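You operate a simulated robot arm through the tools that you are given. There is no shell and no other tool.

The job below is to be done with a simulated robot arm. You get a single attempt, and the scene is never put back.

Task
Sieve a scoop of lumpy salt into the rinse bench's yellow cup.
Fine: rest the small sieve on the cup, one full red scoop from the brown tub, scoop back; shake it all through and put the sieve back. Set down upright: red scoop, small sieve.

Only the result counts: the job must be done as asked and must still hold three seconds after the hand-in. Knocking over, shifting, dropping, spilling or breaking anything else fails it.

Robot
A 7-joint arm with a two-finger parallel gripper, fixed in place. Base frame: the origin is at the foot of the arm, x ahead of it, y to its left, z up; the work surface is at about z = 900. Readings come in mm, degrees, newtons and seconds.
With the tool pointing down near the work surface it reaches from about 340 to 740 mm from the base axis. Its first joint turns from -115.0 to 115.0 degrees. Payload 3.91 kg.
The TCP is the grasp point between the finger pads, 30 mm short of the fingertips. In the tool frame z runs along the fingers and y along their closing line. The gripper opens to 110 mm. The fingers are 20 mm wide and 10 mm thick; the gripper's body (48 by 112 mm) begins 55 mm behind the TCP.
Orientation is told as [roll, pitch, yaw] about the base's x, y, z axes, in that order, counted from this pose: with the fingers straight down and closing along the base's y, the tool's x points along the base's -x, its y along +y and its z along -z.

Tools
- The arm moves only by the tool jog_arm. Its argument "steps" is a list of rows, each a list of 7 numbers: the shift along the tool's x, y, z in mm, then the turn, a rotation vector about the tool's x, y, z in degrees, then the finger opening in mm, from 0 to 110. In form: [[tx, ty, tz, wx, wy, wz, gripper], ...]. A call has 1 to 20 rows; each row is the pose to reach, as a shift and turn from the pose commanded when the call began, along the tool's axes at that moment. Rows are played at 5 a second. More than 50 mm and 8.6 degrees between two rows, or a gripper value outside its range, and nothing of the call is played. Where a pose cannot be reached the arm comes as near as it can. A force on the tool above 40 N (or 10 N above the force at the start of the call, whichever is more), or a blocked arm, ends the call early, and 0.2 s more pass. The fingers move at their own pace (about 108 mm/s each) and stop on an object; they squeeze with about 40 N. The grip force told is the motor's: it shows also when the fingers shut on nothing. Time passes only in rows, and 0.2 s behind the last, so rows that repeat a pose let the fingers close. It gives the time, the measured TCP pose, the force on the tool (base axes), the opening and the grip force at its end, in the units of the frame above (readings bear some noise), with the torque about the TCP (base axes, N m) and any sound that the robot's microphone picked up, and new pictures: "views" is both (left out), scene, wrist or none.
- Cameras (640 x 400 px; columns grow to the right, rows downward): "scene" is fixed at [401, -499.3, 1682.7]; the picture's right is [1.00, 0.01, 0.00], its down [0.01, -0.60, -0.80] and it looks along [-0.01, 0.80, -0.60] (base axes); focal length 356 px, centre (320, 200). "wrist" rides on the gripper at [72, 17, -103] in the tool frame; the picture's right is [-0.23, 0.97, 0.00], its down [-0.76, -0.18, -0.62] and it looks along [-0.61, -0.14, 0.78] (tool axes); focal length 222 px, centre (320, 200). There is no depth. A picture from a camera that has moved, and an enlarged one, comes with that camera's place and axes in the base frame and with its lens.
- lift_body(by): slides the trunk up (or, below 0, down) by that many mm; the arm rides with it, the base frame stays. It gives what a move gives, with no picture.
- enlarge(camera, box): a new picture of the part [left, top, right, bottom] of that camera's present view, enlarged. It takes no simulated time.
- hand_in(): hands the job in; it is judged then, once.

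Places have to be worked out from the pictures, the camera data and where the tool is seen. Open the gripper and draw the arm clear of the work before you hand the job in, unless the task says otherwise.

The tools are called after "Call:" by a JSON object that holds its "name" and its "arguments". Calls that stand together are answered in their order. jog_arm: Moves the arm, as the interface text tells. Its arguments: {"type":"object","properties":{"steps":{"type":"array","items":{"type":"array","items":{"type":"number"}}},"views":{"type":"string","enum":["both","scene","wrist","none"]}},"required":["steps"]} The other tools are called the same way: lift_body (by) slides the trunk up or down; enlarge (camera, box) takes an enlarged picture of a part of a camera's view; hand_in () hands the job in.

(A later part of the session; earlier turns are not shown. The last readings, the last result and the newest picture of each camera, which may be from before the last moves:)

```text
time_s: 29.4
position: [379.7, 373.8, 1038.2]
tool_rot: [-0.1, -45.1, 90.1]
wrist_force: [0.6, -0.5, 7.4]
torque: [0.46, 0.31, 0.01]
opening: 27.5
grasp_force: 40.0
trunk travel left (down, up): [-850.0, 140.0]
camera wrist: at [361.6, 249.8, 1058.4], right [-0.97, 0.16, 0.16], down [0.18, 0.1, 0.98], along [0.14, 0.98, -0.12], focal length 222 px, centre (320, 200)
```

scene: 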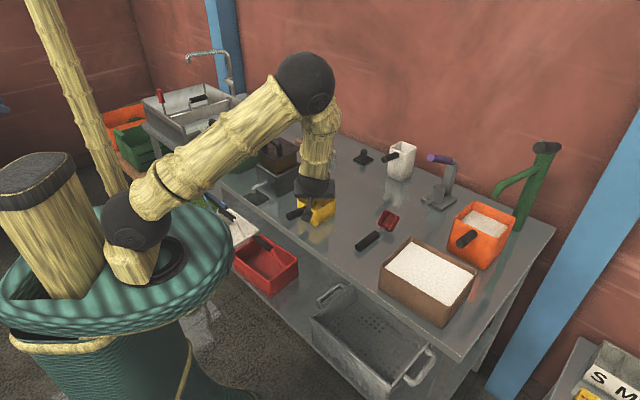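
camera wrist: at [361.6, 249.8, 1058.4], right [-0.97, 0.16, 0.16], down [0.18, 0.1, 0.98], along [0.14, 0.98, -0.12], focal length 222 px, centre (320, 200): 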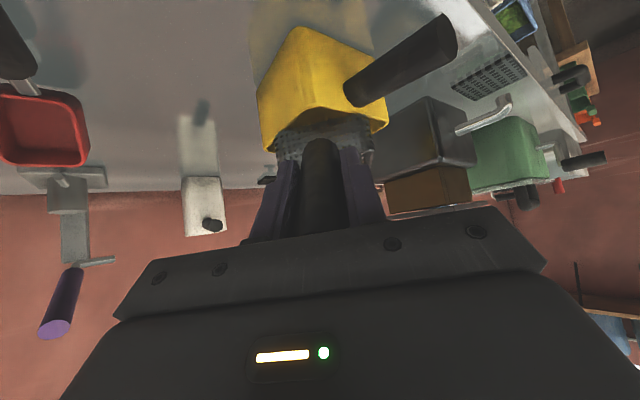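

Contact is made at about 9 N. I'll ease back a touch and open the fingers gently, so the sieve settles on the cup rim.

Call:
{"name": "jog_arm", "arguments": {"steps": [[-0.5, 0, -0.5, 0, 0, 0, 10], [-0.5, 0, -0.5, 0, 0, 0, 28], [-0.5, 0, -0.5, 0, 0, 0, 31], [-0.5, 0, -0.5, 0, 0, 0, 36], [-0.5, 0, -0.5, 0, 0, 0, 46], [-0.5, 0, -0.5, 0, 0, 0, 60], [-0.5, 0, -0.5, 0, 0, 0, 60]], "views": "both"}}

Call:
{"name": "enlarge", "arguments": {"camera": "wrist", "box": [220, 10, 420, 200]}}

```text
time_s: 31.0
position: [379.4, 373.3, 1038.6]
tool_rot: [0.0, -45.0, 90.0]
wrist_force: [1.0, 0.0, -0.7]
torque: [-0.01, -0.03, 0.02]
opening: 60.0
grasp_force: 0.0
trunk travel left (down, up): [-850.0, 140.0]
camera wrist: at [361.4, 249.6, 1058.4], right [-0.97, 0.16, 0.16], down [0.18, 0.1, 0.98], along [0.14, 0.98, -0.12], focal length 222 px, centre (320, 200)
```

scene: 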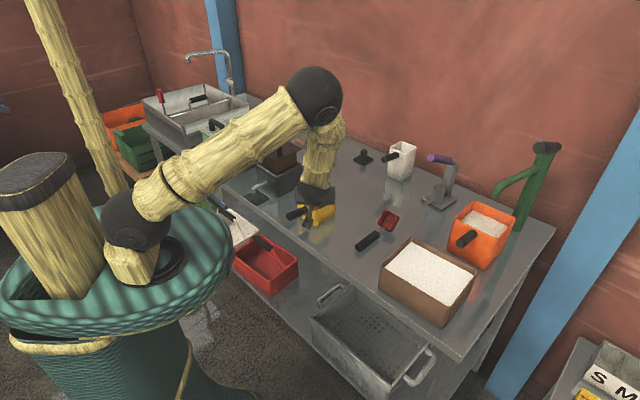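
wrist: 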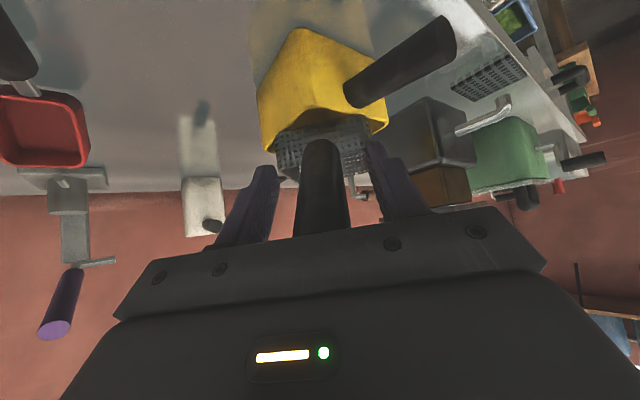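

```text
2.11 times, centred on (320, 105) of wrist
camera zoom: at [361.4, 249.6, 1058.4], right [-0.97, 0.16, 0.16], down [0.18, 0.1, 0.98], along [0.14, 0.98, -0.12], focal length 468 px, centre (320, 400)
```

zoom: 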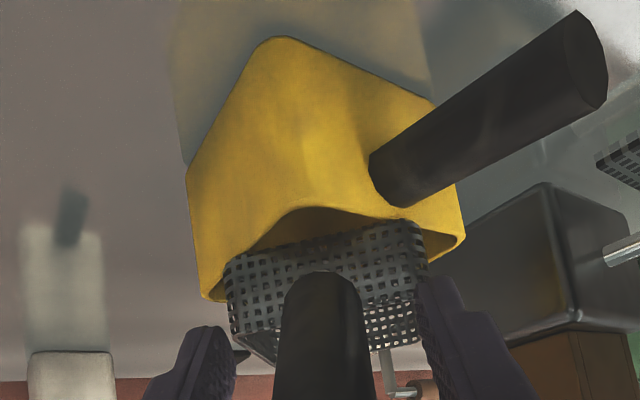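

The sieve is released and sitting on the cup. I'll raise the hand straight up clear of the handle and inspect.

Call:
{"name": "jog_arm", "arguments": {"steps": [[-7, 0, -7, 0, 0, 0, 60], [-21, 0, -21, 0, 0, 0, 60], [-38, 0, -38, 0, 0, 0, 60], [-56, 0, -56, 0, 0, 0, 60], [-75, 0, -75, 0, 0, 0, 60], [-92, 0, -92, 0, 0, 0, 60]], "views": "wrist"}}

Call:
{"name": "enlarge", "arguments": {"camera": "wrist", "box": [220, 0, 420, 140]}}

```text
time_s: 32.4
position: [379.0, 372.9, 1167.8]
tool_rot: [0.1, -45.0, 90.0]
wrist_force: [0.4, 0.3, -0.1]
torque: [0.01, -0.01, -0.01]
opening: 60.3
grasp_force: 0.1
trunk travel left (down, up): [-850.0, 140.0]
camera wrist: at [361.5, 248.6, 1189.1], right [-0.97, 0.16, 0.16], down [0.18, 0.1, 0.98], along [0.14, 0.98, -0.12], focal length 222 px, centre (320, 200)
```

wrist: 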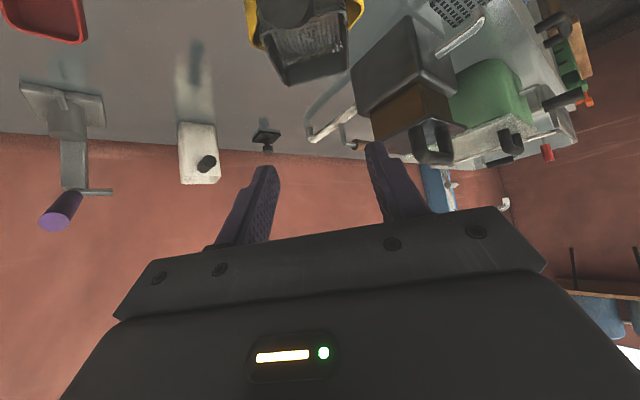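

```text
2.86 times, centred on (320, 70) of wrist
camera zoom: at [361.5, 248.6, 1189.1], right [-0.97, 0.16, 0.16], down [0.18, 0.1, 0.98], along [0.14, 0.98, -0.12], focal length 635 px, centre (320, 571)
```

zoom: 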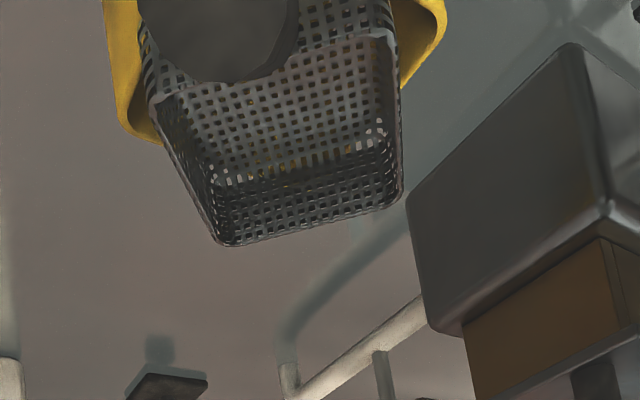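

I need an unobstructed look at the sieve. I'll swing the hand away toward the scoop, staying high with heading back to 45°, which also sets up the scoop pick-up.

Call:
{"name": "jog_arm", "arguments": {"steps": [[0, -20, 0, 4, 0, 4, 60], [4, -42, 0, 9, 0, 9, 60], [10, -64, -1, 14, 0, 14, 60], [20, -86, -2, 19, 0, 19, 60], [32, -106, -3, 24, 0, 24, 60], [46, -126, -3.5, 28.5, 0, 28.5, 60], [57.3, -141, -3.5, 31.8, 0, 31.8, 60], [57.3, -141, -3.5, 31.8, 0, 31.8, 60]], "views": "both"}}

Call:
{"name": "enlarge", "arguments": {"camera": "scene", "box": [270, 160, 370, 240]}}

```text
time_s: 34.2
position: [521.4, 329.7, 1129.2]
tool_rot: [-0.1, -45.0, 45.0]
wrist_force: [0.5, 0.9, -0.2]
torque: [-0.01, 0.04, 0.0]
opening: 60.1
grasp_force: 0.2
trunk travel left (down, up): [-850.0, 140.0]
camera wrist: at [420.2, 255.0, 1150.0], right [-0.57, 0.8, 0.16], down [0.19, -0.06, 0.98], along [0.8, 0.59, -0.12], focal length 222 px, centre (320, 200)
```

scene: 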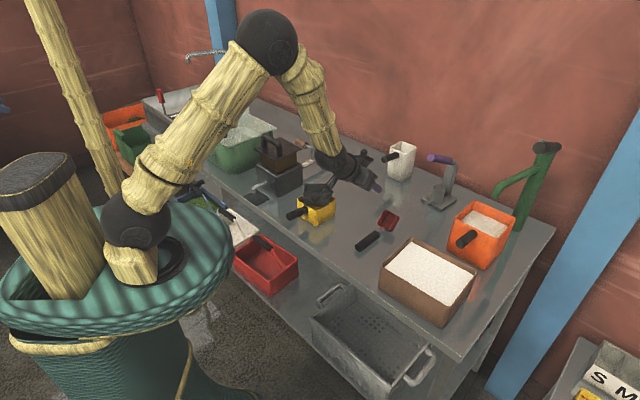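
wrist: 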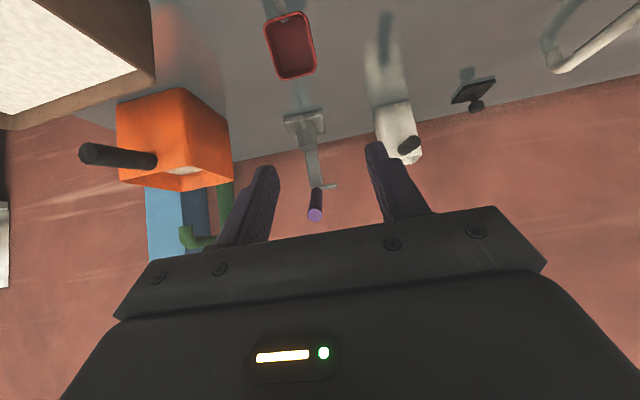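

```text
5.00 times, centred on (320, 200) of scene
camera zoom: at [401.0, -499.3, 1682.7], right [1.0, 0.01, 0.0], down [0.01, -0.6, -0.8], along [-0.01, 0.8, -0.6], focal length 1780 px, centre (320, 200)
```

zoom: 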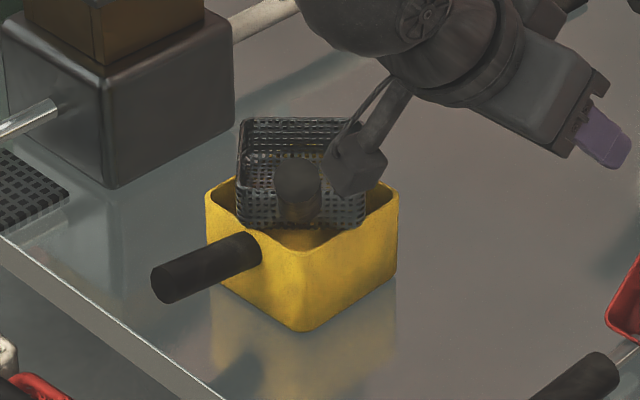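

The red scoop looks different from before. I'll zoom in on it.

Call:
{"name": "enlarge", "arguments": {"camera": "scene", "box": [345, 195, 415, 255]}}

Call:
{"name": "enlarge", "arguments": {"camera": "wrist", "box": [230, 0, 370, 100]}}

```text
6.67 times, centred on (380, 225) of scene
camera zoom: at [401.0, -499.3, 1682.7], right [1.0, 0.01, 0.0], down [0.01, -0.6, -0.8], along [-0.01, 0.8, -0.6], focal length 2373 px, centre (-80, 33)
```

zoom: 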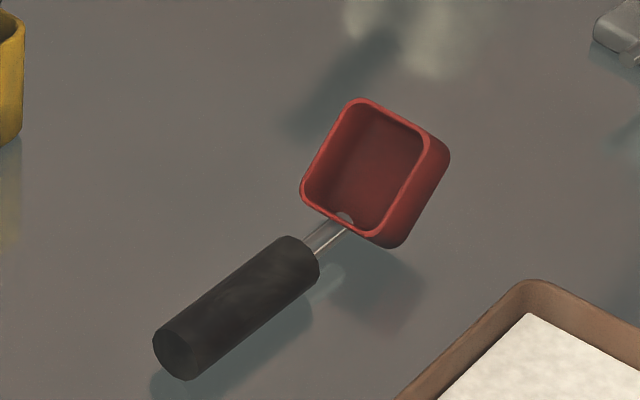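

```text
4.00 times, centred on (300, 50) of wrist
camera zoom: at [420.2, 255.0, 1150.0], right [-0.57, 0.8, 0.16], down [0.19, -0.06, 0.98], along [0.8, 0.59, -0.12], focal length 888 px, centre (400, 800)
```

zoom: 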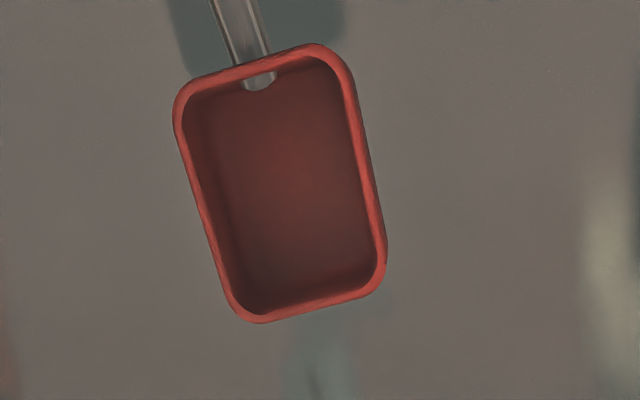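

The sieve's corner must have nudged the scoop's handle as I lifted it. The scoop now leans back with its handle lying flat on the bench at z≈913, along azimuth 45° from about (510,293) to (575,357). I need the scoop anyway, so I'll pick it up, stand it upright at its original place, and regrip it properly.

Call:
{"name": "jog_arm", "arguments": {"steps": [[14, -6, 17, 0, 0, 0, 60], [28, -12, 34, 0, 0, 0, 60], [42, -18.1, 51, 0, 0, 0, 60], [56, -18.1, 68, 0, 0, 0, 60], [69.9, -18.1, 84.3, 0, 0, 0, 60], [69.9, -18.1, 84.3, 0, 0, 0, 60]], "views": "both"}}

Call:
{"name": "enlarge", "arguments": {"camera": "wrist", "box": [220, 0, 420, 160]}}

Call:
{"name": "enlarge", "arguments": {"camera": "scene", "box": [270, 160, 400, 250]}}

```text
time_s: 35.6
position: [540.9, 323.2, 1020.3]
tool_rot: [0.1, -44.9, 45.0]
wrist_force: [0.6, -0.4, -1.0]
torque: [0.01, 0.04, 0.03]
opening: 59.8
grasp_force: 0.2
trunk travel left (down, up): [-850.0, 140.0]
camera wrist: at [439.9, 249.1, 1041.4], right [-0.58, 0.8, 0.16], down [0.19, -0.06, 0.98], along [0.79, 0.59, -0.12], focal length 222 px, centre (320, 200)
```

scene: 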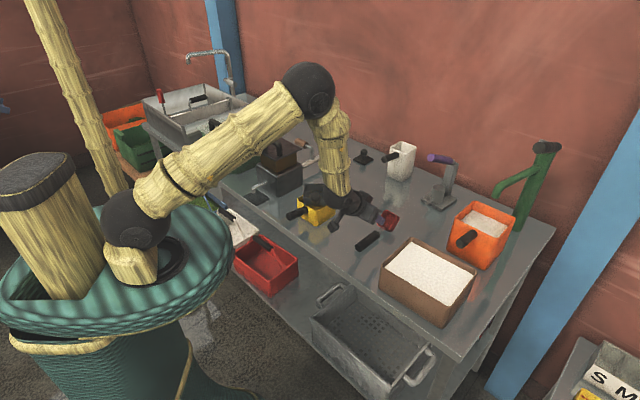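
wrist: 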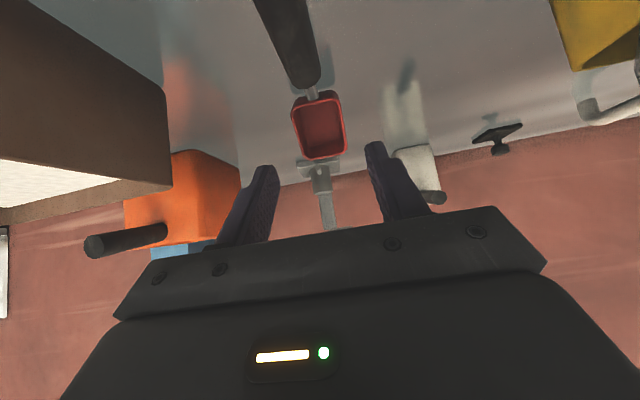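

```text
2.50 times, centred on (320, 80) of wrist
camera zoom: at [439.9, 249.1, 1041.4], right [-0.58, 0.8, 0.16], down [0.19, -0.06, 0.98], along [0.79, 0.59, -0.12], focal length 555 px, centre (320, 500)
```

zoom: 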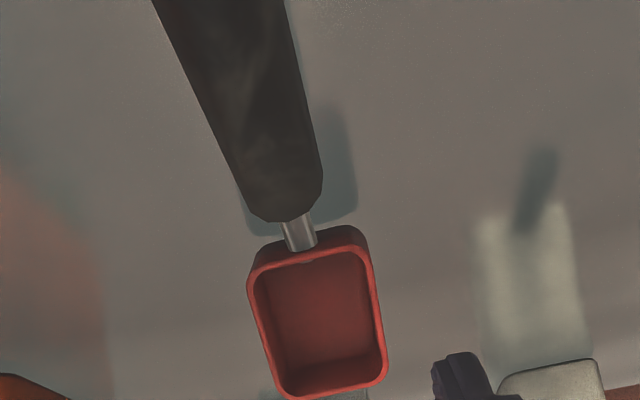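

```text
4.44 times, centred on (335, 205) of scene
camera zoom: at [401.0, -499.3, 1682.7], right [1.0, 0.01, 0.0], down [0.01, -0.6, -0.8], along [-0.01, 0.8, -0.6], focal length 1582 px, centre (253, 178)
```

zoom: 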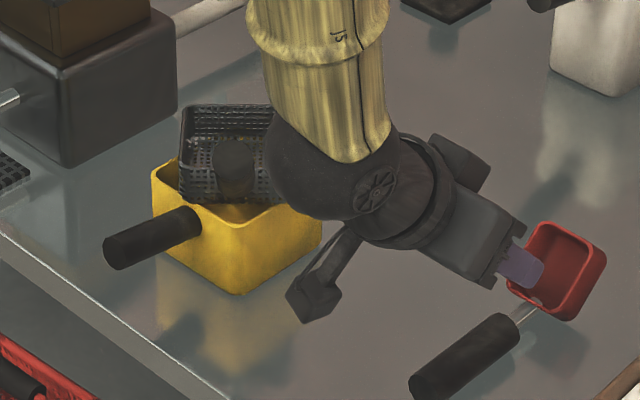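

The wrist view confirms the handle lies centred between the fingers (lateral offset about 1 mm). I'll lower so the fingertips are just above the bench around the handle.

Call:
{"name": "jog_arm", "arguments": {"steps": [[12, -1, 12, 0, 0, 0, 60], [24, -1, 24, 0, 0, 0, 60], [36, -1, 36, 0, 0, 0, 60], [48, -1, 48, 0, 0, 0, 60], [57, -1, 57, 0, 0, 0, 60], [62, -1, 62, 0, 0, 0, 60], [62, -1, 62, 0, 0, 0, 60]], "views": "both"}}

Call:
{"name": "enlarge", "arguments": {"camera": "scene", "box": [330, 190, 420, 260]}}

Call:
{"name": "enlarge", "arguments": {"camera": "wrist", "box": [220, 0, 420, 240]}}

```text
time_s: 37.2
position: [541.1, 324.7, 932.1]
tool_rot: [0.0, -44.9, 45.0]
wrist_force: [0.5, -0.7, 1.0]
torque: [0.01, 0.0, -0.02]
opening: 60.2
grasp_force: 0.1
trunk travel left (down, up): [-850.0, 140.0]
camera wrist: at [439.9, 248.8, 953.8], right [-0.58, 0.8, 0.16], down [0.19, -0.06, 0.98], along [0.79, 0.59, -0.12], focal length 222 px, centre (320, 200)
```

scene: 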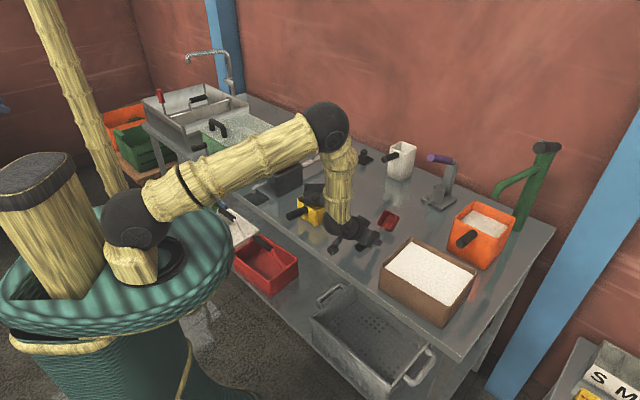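
wrist: 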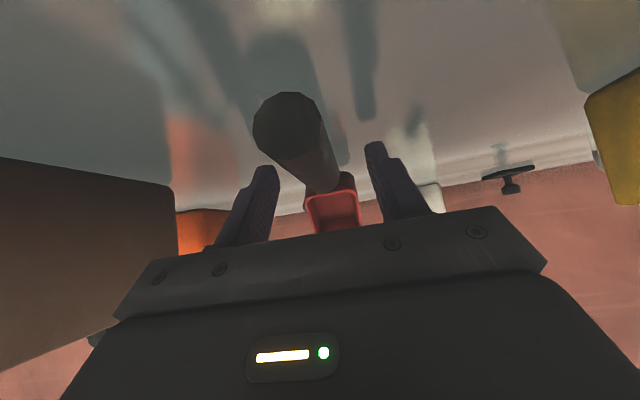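

```text
5.71 times, centred on (375, 225) of scene
camera zoom: at [401.0, -499.3, 1682.7], right [1.0, 0.01, 0.0], down [0.01, -0.6, -0.8], along [-0.01, 0.8, -0.6], focal length 2034 px, centre (6, 57)
```

zoom: 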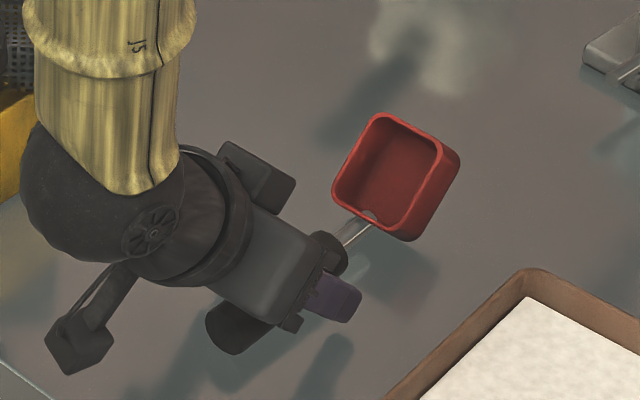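

```text
1.67 times, centred on (320, 120) of wrist
camera zoom: at [439.9, 248.8, 953.8], right [-0.58, 0.8, 0.16], down [0.19, -0.06, 0.98], along [0.79, 0.59, -0.12], focal length 370 px, centre (320, 333)
```

zoom: 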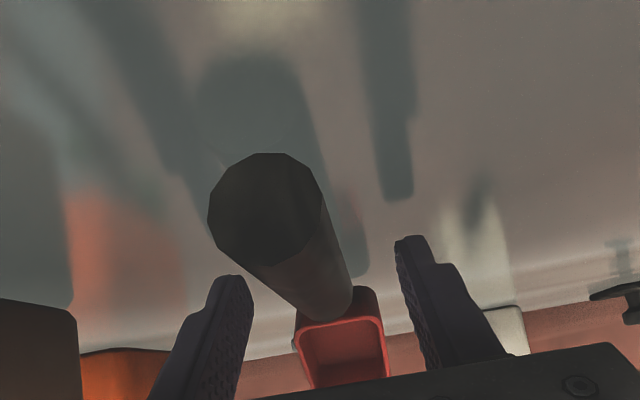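

The tips are at about z=903, either side of the handle. Closing.

Call:
{"name": "jog_arm", "arguments": {"steps": [[0, 0, 0, 0, 0, 0, 40], [0, 0, 0, 0, 0, 0, 10], [0, 0, 0, 0, 0, 0, 10], [0, 0, 0, 0, 0, 0, 10]], "views": "wrist"}}

Call:
{"name": "enlarge", "arguments": {"camera": "scene", "box": [340, 190, 420, 250]}}

```text
time_s: 38.2
position: [540.4, 323.5, 932.3]
tool_rot: [0.0, -45.1, 45.0]
wrist_force: [1.1, -0.2, 0.4]
torque: [-0.01, -0.03, -0.08]
opening: 26.9
grasp_force: 40.6
trunk travel left (down, up): [-850.0, 140.0]
camera wrist: at [440.0, 248.7, 953.8], right [-0.58, 0.8, 0.16], down [0.19, -0.06, 0.98], along [0.79, 0.59, -0.12], focal length 222 px, centre (320, 200)
```

wrist: 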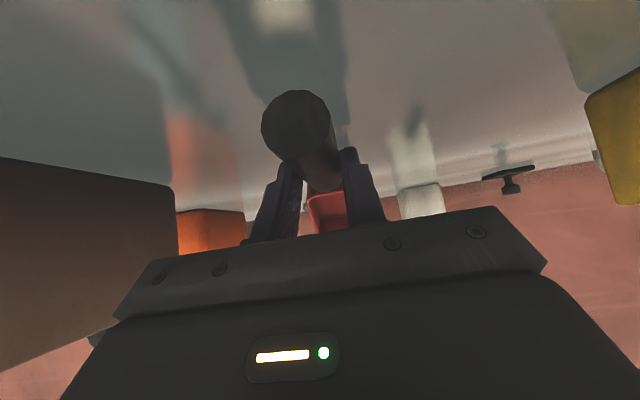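

```text
6.67 times, centred on (380, 220) of scene
camera zoom: at [401.0, -499.3, 1682.7], right [1.0, 0.01, 0.0], down [0.01, -0.6, -0.8], along [-0.01, 0.8, -0.6], focal length 2373 px, centre (-80, 67)
```

zoom: 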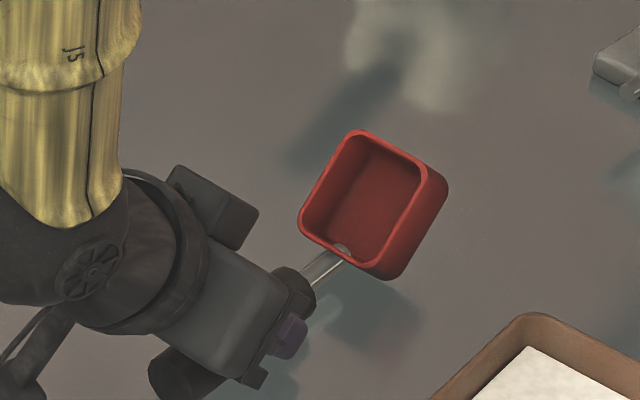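

Good grip at an opening of 26.9 mm. I'll lift 80 mm straight up and check for slip.

Call:
{"name": "jog_arm", "arguments": {"steps": [[-4, 0, -4, 0, 0, 0, 10], [-12, 0, -12, 0, 0, 0, 10], [-24, 0, -24, 0, 0, 0, 10], [-36, 0, -36, 0, 0, 0, 10], [-48, 0, -48, 0, 0, 0, 10], [-58, 0, -58, 0, 0, 0, 10], [-58, 0, -58, 0, 0, 0, 10]], "views": "both"}}

Call:
{"name": "enlarge", "arguments": {"camera": "scene", "box": [330, 160, 430, 240]}}

```text
time_s: 39.8
position: [540.5, 324.3, 1013.0]
tool_rot: [-0.1, -44.8, 45.1]
wrist_force: [0.3, 0.2, -2.6]
torque: [-0.12, 0.09, -0.01]
opening: 27.4
grasp_force: 40.5
trunk travel left (down, up): [-850.0, 140.0]
camera wrist: at [440.7, 248.9, 1035.5], right [-0.57, 0.8, 0.16], down [0.2, -0.06, 0.98], along [0.79, 0.59, -0.12], focal length 222 px, centre (320, 200)
```

scene: 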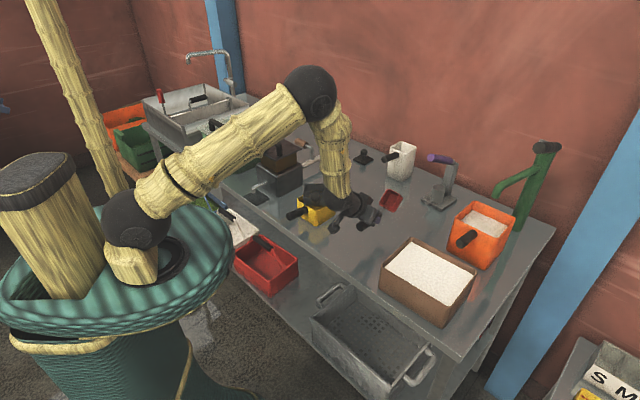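
wrist: 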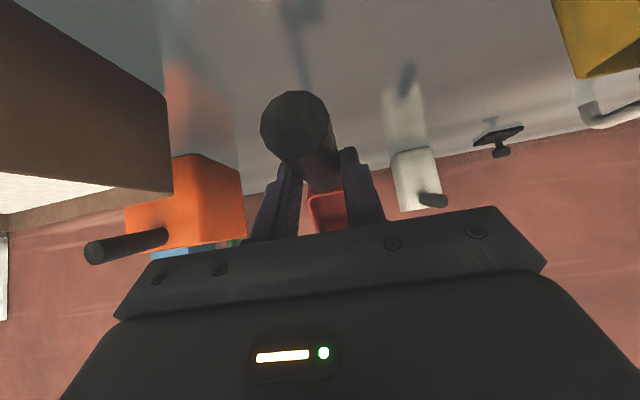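

```text
5.00 times, centred on (380, 200) of scene
camera zoom: at [401.0, -499.3, 1682.7], right [1.0, 0.01, 0.0], down [0.01, -0.6, -0.8], along [-0.01, 0.8, -0.6], focal length 1780 px, centre (20, 200)
```

zoom: 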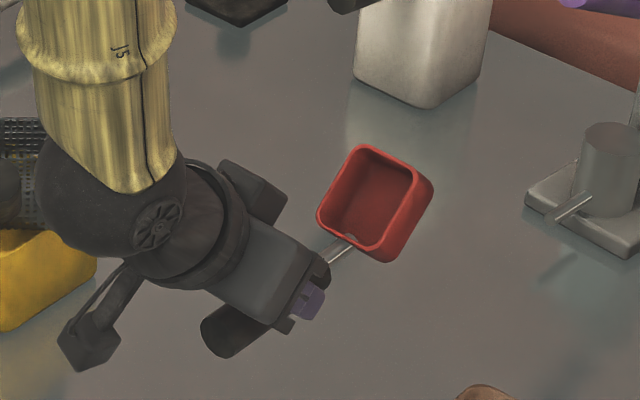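

No slip. Now I'll rotate the scoop forward 45° to upright, bringing the tool vertical, while moving to hover over its original spot.

Call:
{"name": "jog_arm", "arguments": {"steps": [[-7, 0, 6.6, 0, 6, 0, 10], [-14, 0, 13.2, 0, 12, 0, 10], [-21, 0.4, 19.8, 0, 18, 0, 10], [-28, 0.4, 26.5, 0, 25, 0, 10], [-35, 0.8, 33, 0, 32, 0, 10], [-42.5, 0.8, 39.7, 0, 39, 0, 10], [-42.5, 0.8, 39.7, 0, 45, 0, 10], [-42.5, 0.8, 39.7, 0, 45, 0, 10]], "views": "both"}}

Call:
{"name": "enlarge", "arguments": {"camera": "scene", "box": [340, 160, 440, 240]}}

Call:
{"name": "enlarge", "arguments": {"camera": "scene", "box": [270, 160, 370, 240]}}

```text
time_s: 41.6
position: [582.0, 365.7, 1016.9]
tool_rot: [0.0, 0.0, 45.1]
wrist_force: [-0.2, -0.3, -2.1]
torque: [-0.05, 0.07, 0.01]
opening: 27.1
grasp_force: 40.2
trunk travel left (down, up): [-850.0, 140.0]
camera wrist: at [517.8, 327.4, 1119.1], right [-0.53, 0.85, 0.0], down [0.66, 0.41, 0.62], along [0.53, 0.33, -0.78], focal length 222 px, centre (320, 200)
```

scene: 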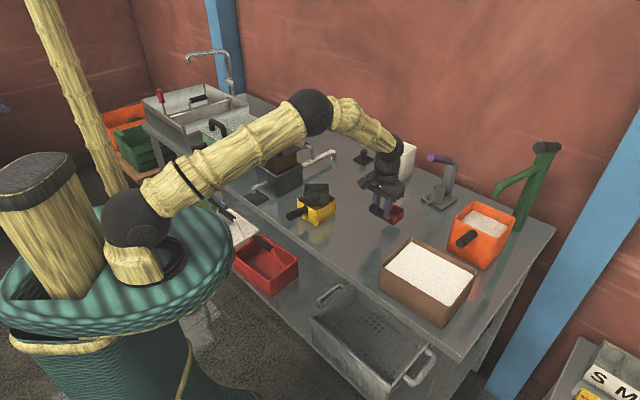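
wrist: 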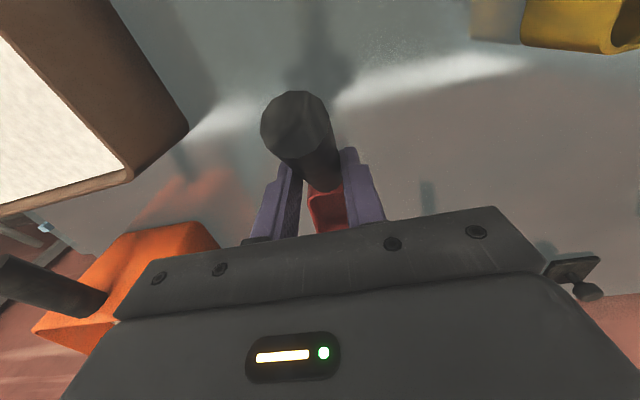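

```text
5.00 times, centred on (390, 200) of scene
camera zoom: at [401.0, -499.3, 1682.7], right [1.0, 0.01, 0.0], down [0.01, -0.6, -0.8], along [-0.01, 0.8, -0.6], focal length 1780 px, centre (-30, 200)
```

zoom: 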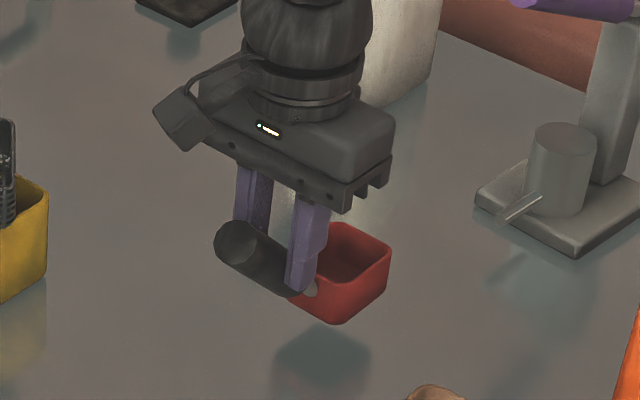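

```text
5.00 times, centred on (320, 200) of scene
camera zoom: at [401.0, -499.3, 1682.7], right [1.0, 0.01, 0.0], down [0.01, -0.6, -0.8], along [-0.01, 0.8, -0.6], focal length 1780 px, centre (320, 200)
```

zoom: 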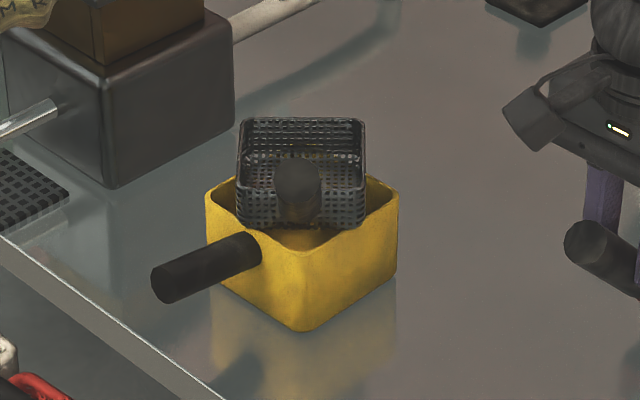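

The scoop is upright, and the sieve sits centred and level on the cup. I'll lower the scoop toward the bench at its original spot.

Call:
{"name": "jog_arm", "arguments": {"steps": [[0, 0, 8, 0, 0, 0, 10], [0, 0, 16, 0, 0, 0, 10], [0, 0, 24, 0, 0, 0, 10], [0, 0, 27, 0, 0, 0, 10], [0, 0, 27, 0, 0, 0, 10]], "views": "scene"}}

Call:
{"name": "enlarge", "arguments": {"camera": "scene", "box": [350, 180, 430, 240]}}

```text
time_s: 42.8
position: [582.5, 366.4, 990.5]
tool_rot: [0.0, -0.2, 45.1]
wrist_force: [0.1, -1.4, 10.5]
torque: [0.32, -0.32, 0.03]
opening: 26.9
grasp_force: 40.3
trunk travel left (down, up): [-850.0, 140.0]
```

scene: 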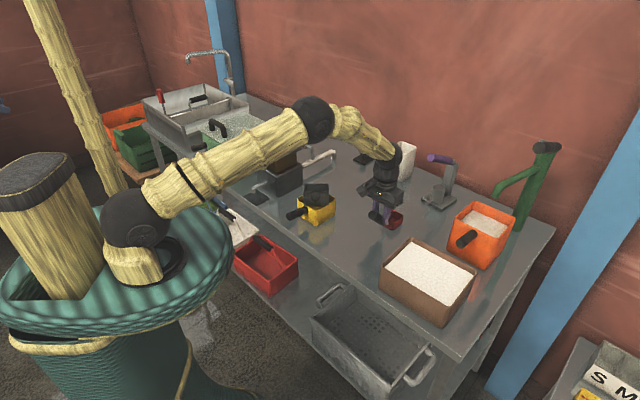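

```text
6.67 times, centred on (390, 210) of scene
camera zoom: at [401.0, -499.3, 1682.7], right [1.0, 0.01, 0.0], down [0.01, -0.6, -0.8], along [-0.01, 0.8, -0.6], focal length 2373 px, centre (-147, 133)
```

zoom: 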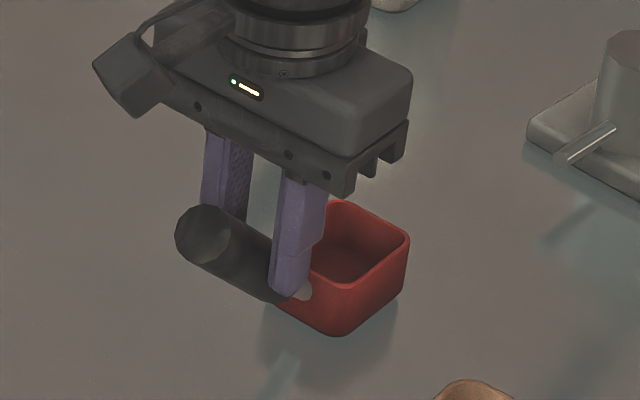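

The scoop's base has reached the bench at almost exactly its original place. I'll ease off and release gently.

Call:
{"name": "jog_arm", "arguments": {"steps": [[0, 0, -0.8, 0, 0, 0, 10], [0, 0, -0.8, 0, 0, 0, 28], [0, 0, -0.8, 0, 0, 0, 32], [0, 0, -0.8, 0, 0, 0, 40], [0, 0, -0.8, 0, 0, 0, 60], [0, 0, -0.8, 0, 0, 0, 60]], "views": "both"}}

Call:
{"name": "enlarge", "arguments": {"camera": "scene", "box": [350, 180, 430, 240]}}

```text
time_s: 44.2
position: [581.6, 365.7, 990.2]
tool_rot: [-0.1, 0.0, 45.1]
wrist_force: [0.3, -0.5, -0.2]
torque: [0.05, -0.01, 0.0]
opening: 59.8
grasp_force: 0.0
trunk travel left (down, up): [-850.0, 140.0]
camera wrist: at [517.7, 327.1, 1093.2], right [-0.53, 0.85, 0.0], down [0.66, 0.41, 0.62], along [0.53, 0.33, -0.78], focal length 222 px, centre (320, 200)
```

scene: 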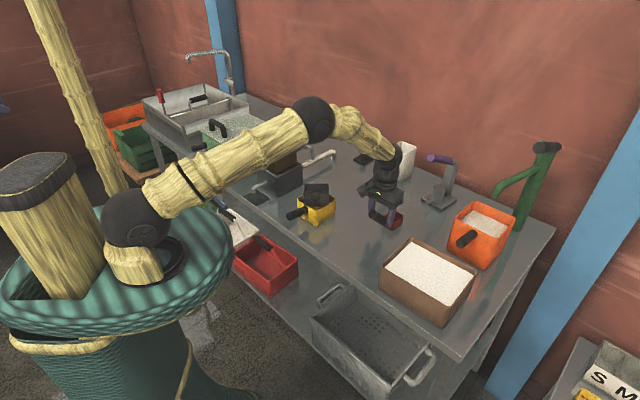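
wrist: 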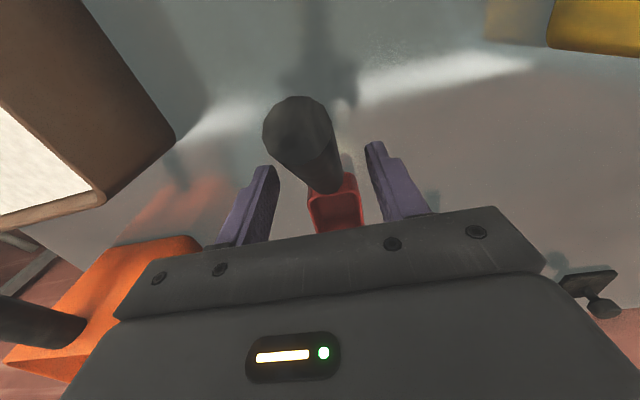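

```text
6.67 times, centred on (390, 210) of scene
camera zoom: at [401.0, -499.3, 1682.7], right [1.0, 0.01, 0.0], down [0.01, -0.6, -0.8], along [-0.01, 0.8, -0.6], focal length 2373 px, centre (-147, 133)
```

zoom: 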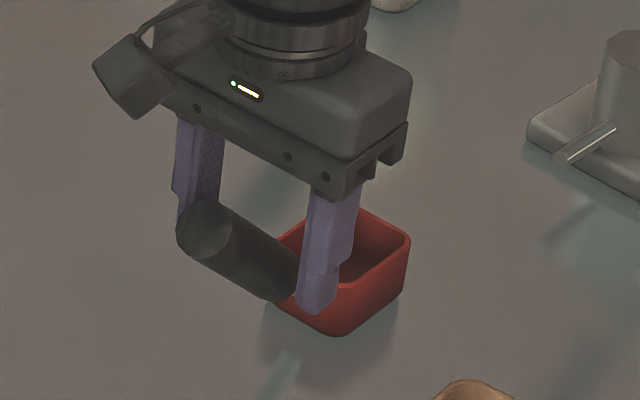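

The scoop is standing upright and released. I'll rise clear and re-pitch the tool to point 30° below horizontal, for an off-axis grip that suits the dump, hovering over the handle.

Call:
{"name": "jog_arm", "arguments": {"steps": [[0, 0, -25, 0, 0, 0, 60], [0, 0, -55, 0, 0, 0, 60], [0, 0, -85, 0, 0, 0, 60], [0, 0, -112, 0, 0, 0, 60], [4, 0, -115, 0, -7.5, 0, 60], [8, 0, -115, 0, -15, 0, 60], [12, 0, -115, 0, -22.5, 0, 60], [16, 0, -115, 0, -30, 0, 60], [19.6, 0, -115, 0, -37.5, 0, 60], [19.6, 0, -115, 0, -45, 0, 60], [19.6, 0, -115, 0, -52.5, 0, 60], [19.6, 0, -115, 0, -60, 0, 60], [19.6, 0, -95, 0, -60, 0, 60], [19.6, 0, -80, 0, -60, 0, 60], [19.6, 0, -80, 0, -60, 0, 60]], "views": "both"}}

Call:
{"name": "enlarge", "arguments": {"camera": "scene", "box": [340, 180, 440, 250]}}

Call:
{"name": "enlarge", "arguments": {"camera": "wrist", "box": [220, 0, 420, 240]}}

```text
time_s: 47.4
position: [567.4, 352.0, 1071.2]
tool_rot: [-0.1, -60.0, 45.0]
wrist_force: [0.8, 0.1, -0.2]
torque: [-0.02, 0.01, 0.0]
opening: 59.9
grasp_force: 0.1
trunk travel left (down, up): [-850.0, 140.0]
camera wrist: at [466.0, 275.4, 1058.6], right [-0.61, 0.77, 0.2], down [0.01, -0.24, 0.97], along [0.79, 0.59, 0.13], focal length 222 px, centre (320, 200)
```

scene: 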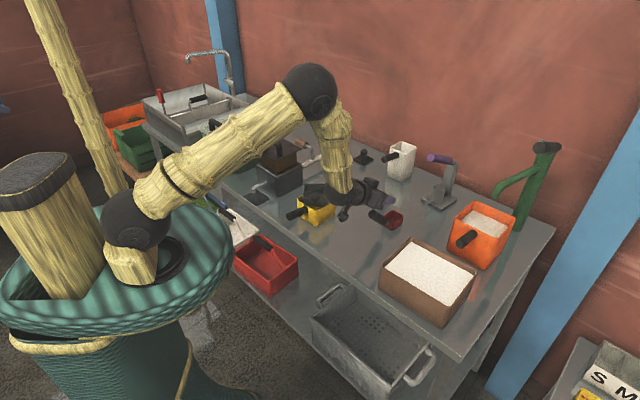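
wrist: 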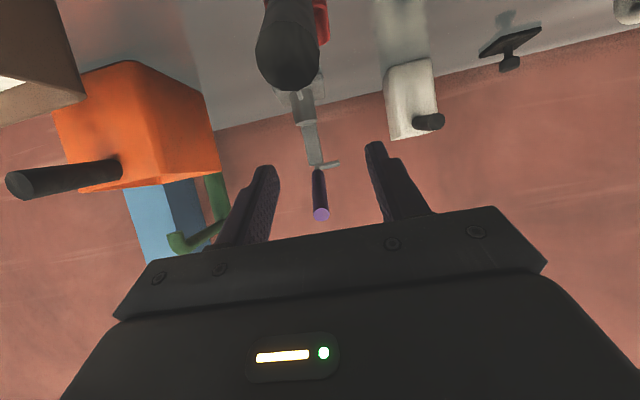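

```text
5.71 times, centred on (390, 215) of scene
camera zoom: at [401.0, -499.3, 1682.7], right [1.0, 0.01, 0.0], down [0.01, -0.6, -0.8], along [-0.01, 0.8, -0.6], focal length 2034 px, centre (-80, 114)
```

zoom: 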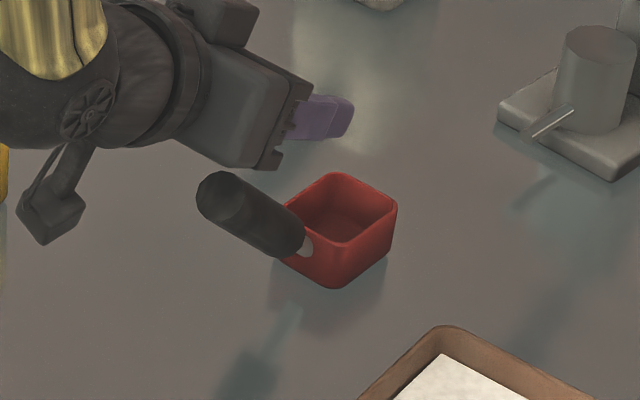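

```text
1.67 times, centred on (320, 120) of wrist
camera zoom: at [466.0, 275.4, 1058.6], right [-0.61, 0.77, 0.2], down [0.01, -0.24, 0.97], along [0.79, 0.59, 0.13], focal length 370 px, centre (320, 333)
```

zoom: 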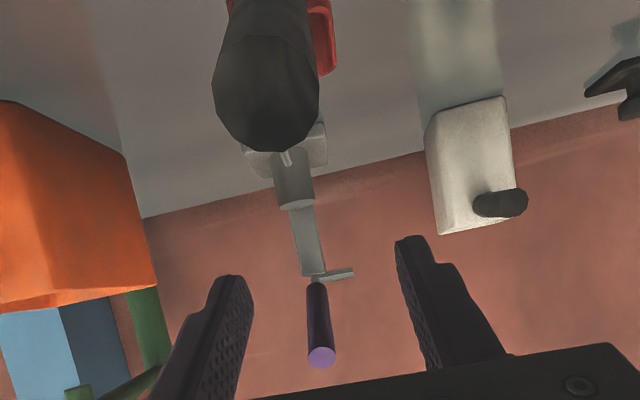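

The scoop stands upright and the tool is aligned over its handle. I'll descend 90 mm onto the handle at this pitch.

Call:
{"name": "jog_arm", "arguments": {"steps": [[15.4, 0, 9.4, 0, 0, 0, 60], [30.8, 0, 18.8, 0, 0, 0, 60], [46.2, 0, 28.2, 0, 0, 0, 60], [61.5, 0, 37.6, 0, 0, 0, 60], [76.9, 0, 47, 0, 0, 0, 60], [76.9, 0, 47, 0, 0, 0, 60]], "views": "wrist"}}

Call:
{"name": "enlarge", "arguments": {"camera": "scene", "box": [340, 180, 440, 250]}}

Call:
{"name": "enlarge", "arguments": {"camera": "wrist", "box": [220, 60, 420, 240]}}

```text
time_s: 48.8
position: [567.4, 353.0, 980.0]
tool_rot: [-0.1, -59.9, 45.2]
wrist_force: [-0.2, 0.3, 0.8]
torque: [0.01, 0.01, -0.04]
opening: 60.0
grasp_force: 0.0
trunk travel left (down, up): [-850.0, 140.0]
camera wrist: at [467.5, 276.7, 969.5], right [-0.61, 0.77, 0.2], down [0.01, -0.24, 0.97], along [0.79, 0.59, 0.14], focal length 222 px, centre (320, 200)
```

wrist: 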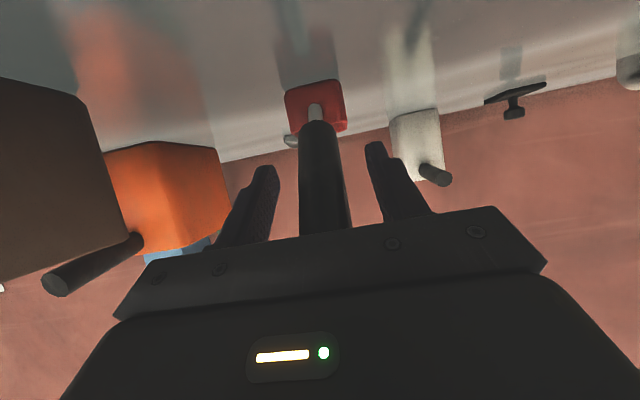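

```text
5.71 times, centred on (390, 215) of scene
camera zoom: at [401.0, -499.3, 1682.7], right [1.0, 0.01, 0.0], down [0.01, -0.6, -0.8], along [-0.01, 0.8, -0.6], focal length 2034 px, centre (-80, 114)
```

zoom: 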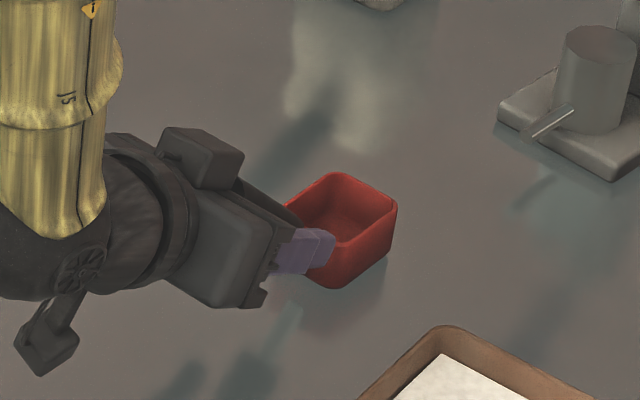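

```text
2.22 times, centred on (320, 150) of wrist
camera zoom: at [467.5, 276.7, 969.5], right [-0.61, 0.77, 0.2], down [0.01, -0.24, 0.97], along [0.79, 0.59, 0.14], focal length 494 px, centre (320, 311)
```

zoom: 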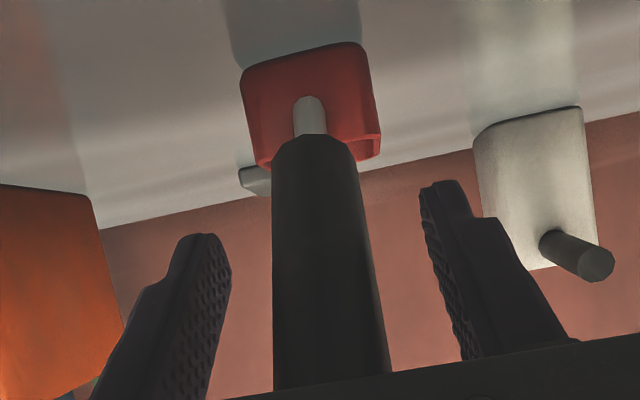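

Well centred. Closing on the scoop handle.

Call:
{"name": "jog_arm", "arguments": {"steps": [[0, 0, 0, 0, 0, 0, 40], [0, 0, 0, 0, 0, 0, 10], [0, 0, 0, 0, 0, 0, 10], [0, 0, 0, 0, 0, 0, 10]], "views": "wrist"}}

Call:
{"name": "enlarge", "arguments": {"camera": "scene", "box": [340, 180, 440, 250]}}

Call:
{"name": "enlarge", "arguments": {"camera": "scene", "box": [365, 220, 485, 330]}}

```text
time_s: 49.8
position: [568.9, 353.1, 981.1]
tool_rot: [0.0, -60.0, 45.0]
wrist_force: [-0.5, 0.1, 0.6]
torque: [-0.05, -0.06, -0.01]
opening: 27.2
grasp_force: 39.8
trunk travel left (down, up): [-850.0, 140.0]
camera wrist: at [467.6, 276.7, 969.5], right [-0.61, 0.77, 0.2], down [0.01, -0.24, 0.97], along [0.79, 0.59, 0.13], focal length 222 px, centre (320, 200)
```

wrist: 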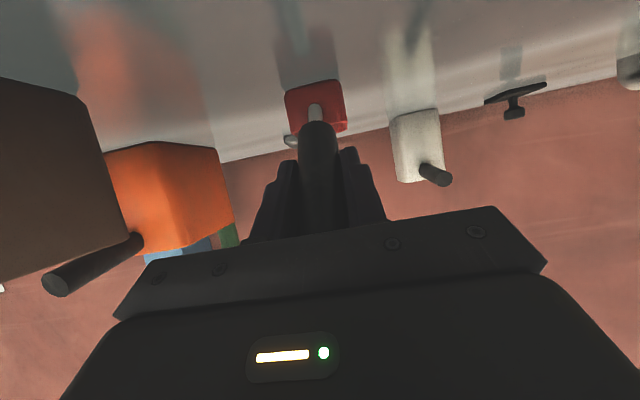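

```text
5.71 times, centred on (390, 215) of scene
camera zoom: at [401.0, -499.3, 1682.7], right [1.0, 0.01, 0.0], down [0.01, -0.6, -0.8], along [-0.01, 0.8, -0.6], focal length 2034 px, centre (-80, 114)
```

zoom: 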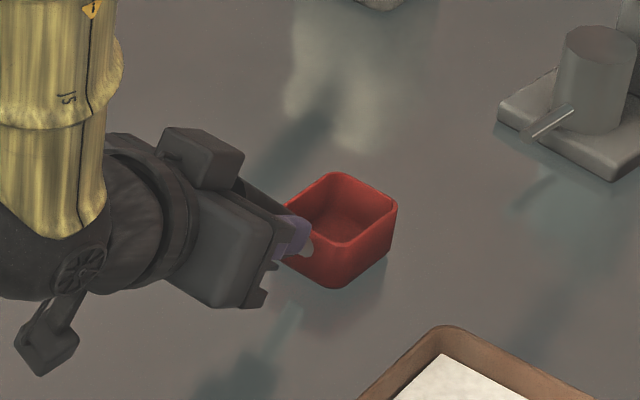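

```text
3.64 times, centred on (425, 275) of scene
camera zoom: at [401.0, -499.3, 1682.7], right [1.0, 0.01, 0.0], down [0.01, -0.6, -0.8], along [-0.01, 0.8, -0.6], focal length 1294 px, centre (-62, -73)
```

zoom: 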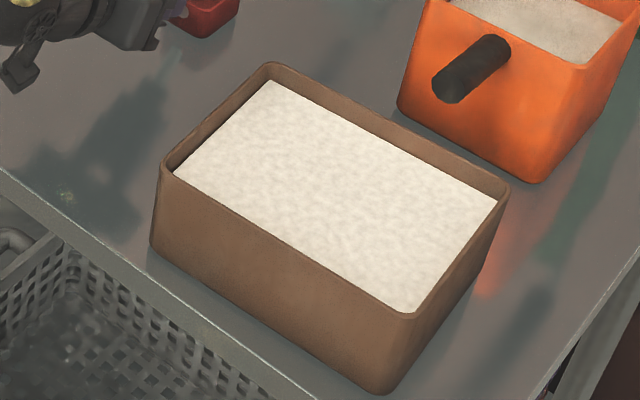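

The scoop is gripped at an opening of 27.2 mm. With corrected geometry the tub centre is about (677,142), the rim z≈985 and the salt about 975. I'll lift the scoop straight up 160 mm first.

Call:
{"name": "jog_arm", "arguments": {"steps": [[-6, 0, -3.5, 0, 0, 0, 10], [-26, 0, -15, 0, 0, 0, 10], [-52, 0, -30, 0, 0, 0, 10], [-80, 0, -46, 0, 0, 0, 10], [-110, 0, -63.5, 0, 0, 0, 10], [-139, 0, -80, 0, 0, 0, 10], [-139, 0, -80, 0, 0, 0, 10]], "views": "both"}}

```text
time_s: 51.4
position: [569.8, 355.6, 1140.1]
tool_rot: [0.1, -59.8, 44.9]
wrist_force: [0.7, 0.8, -2.1]
torque: [-0.11, 0.08, 0.03]
opening: 27.7
grasp_force: 39.9
trunk travel left (down, up): [-850.0, 140.0]
camera wrist: at [467.7, 279.0, 1128.4], right [-0.61, 0.77, 0.2], down [0.01, -0.24, 0.97], along [0.79, 0.59, 0.13], focal length 222 px, centre (320, 200)
```

scene: 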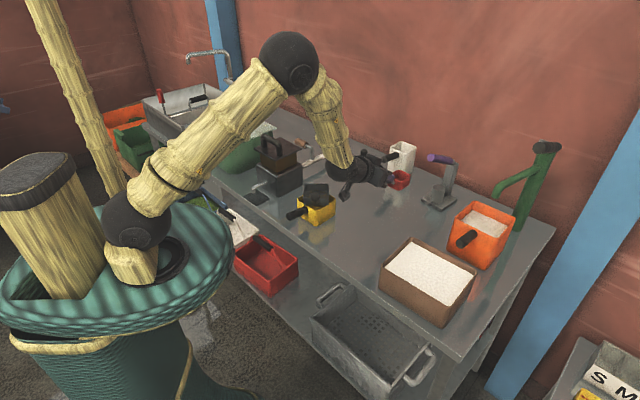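
wrist: 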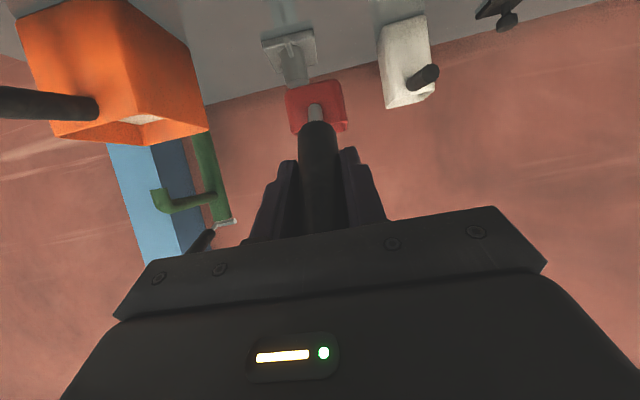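

Held firmly and level. Now I'll swing over to the tub, turning the heading to −10°, which gives the most clearance inside it, and staying high.

Call:
{"name": "jog_arm", "arguments": {"steps": [[10, -15, -17, 5.2, 0, 3, 10], [20, -32, -35, 12.1, 0, 7, 10], [31, -50, -54, 19, 0, 11, 10], [43, -68, -74, 26, 0, 15, 10], [54, -86, -94, 33, 0, 19, 10], [65, -104, -113, 40, 0, 23, 10], [74.9, -120.3, -129.7, 47.6, 0, 27.5, 10], [74.9, -120.3, -129.7, 47.6, 0, 27.5, 10]], "views": "both"}}

Call:
{"name": "enlarge", "arguments": {"camera": "scene", "box": [340, 180, 500, 330]}}

```text
refused: row 7 steps farther than a row can; nothing moved
```

```text
2.67 times, centred on (420, 255) of scene
camera zoom: at [401.0, -499.3, 1682.7], right [1.0, 0.01, 0.0], down [0.01, -0.6, -0.8], along [-0.01, 0.8, -0.6], focal length 949 px, centre (53, 53)
```

zoom: 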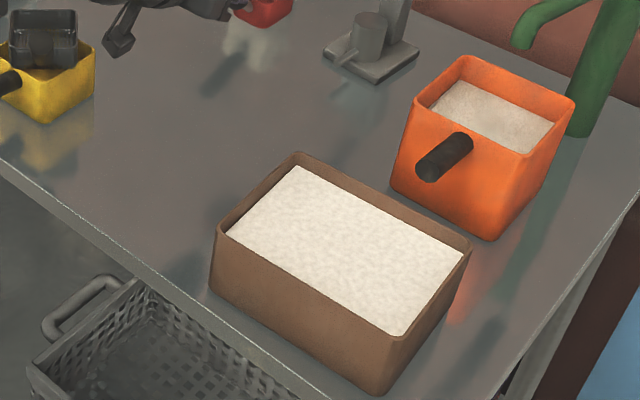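

The last row's turn was slightly too big, so I'll resend the swing with evenly spaced rows.

Call:
{"name": "jog_arm", "arguments": {"steps": [[9.4, -15, -16.2, 5.95, 0, 3.44, 10], [18.7, -30.1, -32.4, 11.9, 0, 6.88, 10], [28.1, -45.1, -48.6, 17.85, 0, 10.3, 10], [37.5, -60.1, -64.9, 23.8, 0, 13.75, 10], [46.8, -75.2, -81, 29.75, 0, 17.2, 10], [56.2, -90.2, -97.3, 35.7, 0, 20.6, 10], [65.5, -105.3, -113.5, 41.65, 0, 24.1, 10], [74.9, -120.3, -129.7, 47.6, 0, 27.5, 10], [74.9, -120.3, -129.7, 47.6, 0, 27.5, 10]], "views": "both"}}

Call:
{"name": "enlarge", "arguments": {"camera": "scene", "box": [340, 180, 500, 330]}}

```text
time_s: 53.4
position: [548.7, 163.1, 1139.7]
tool_rot: [0.0, -60.0, -10.0]
wrist_force: [-0.2, -0.4, -2.4]
torque: [0.0, 0.14, 0.03]
opening: 27.7
grasp_force: 39.8
trunk travel left (down, up): [-850.0, 140.0]
camera wrist: at [427.0, 201.9, 1128.8], right [0.28, 0.94, 0.2], down [-0.19, -0.15, 0.97], along [0.94, -0.31, 0.13], focal length 222 px, centre (320, 200)
```

scene: 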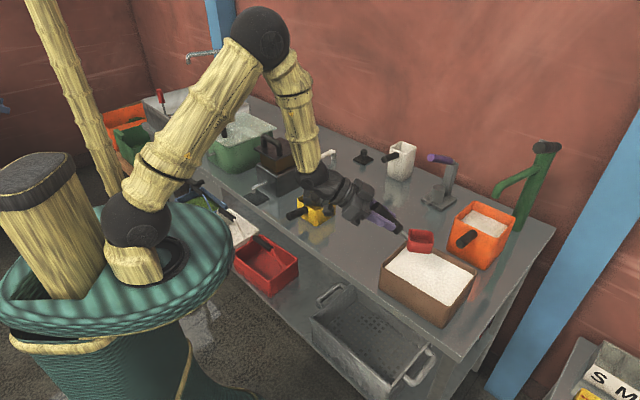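
wrist: 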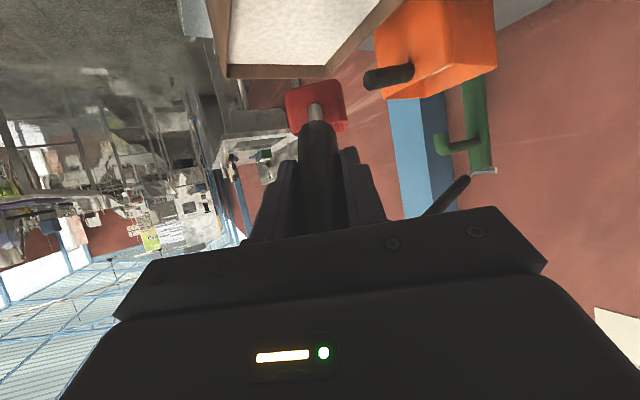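

```text
2.67 times, centred on (420, 255) of scene
camera zoom: at [401.0, -499.3, 1682.7], right [1.0, 0.01, 0.0], down [0.01, -0.6, -0.8], along [-0.01, 0.8, -0.6], focal length 949 px, centre (53, 53)
```

zoom: 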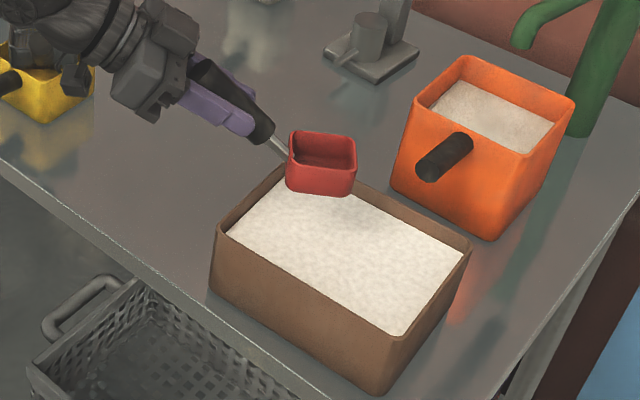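

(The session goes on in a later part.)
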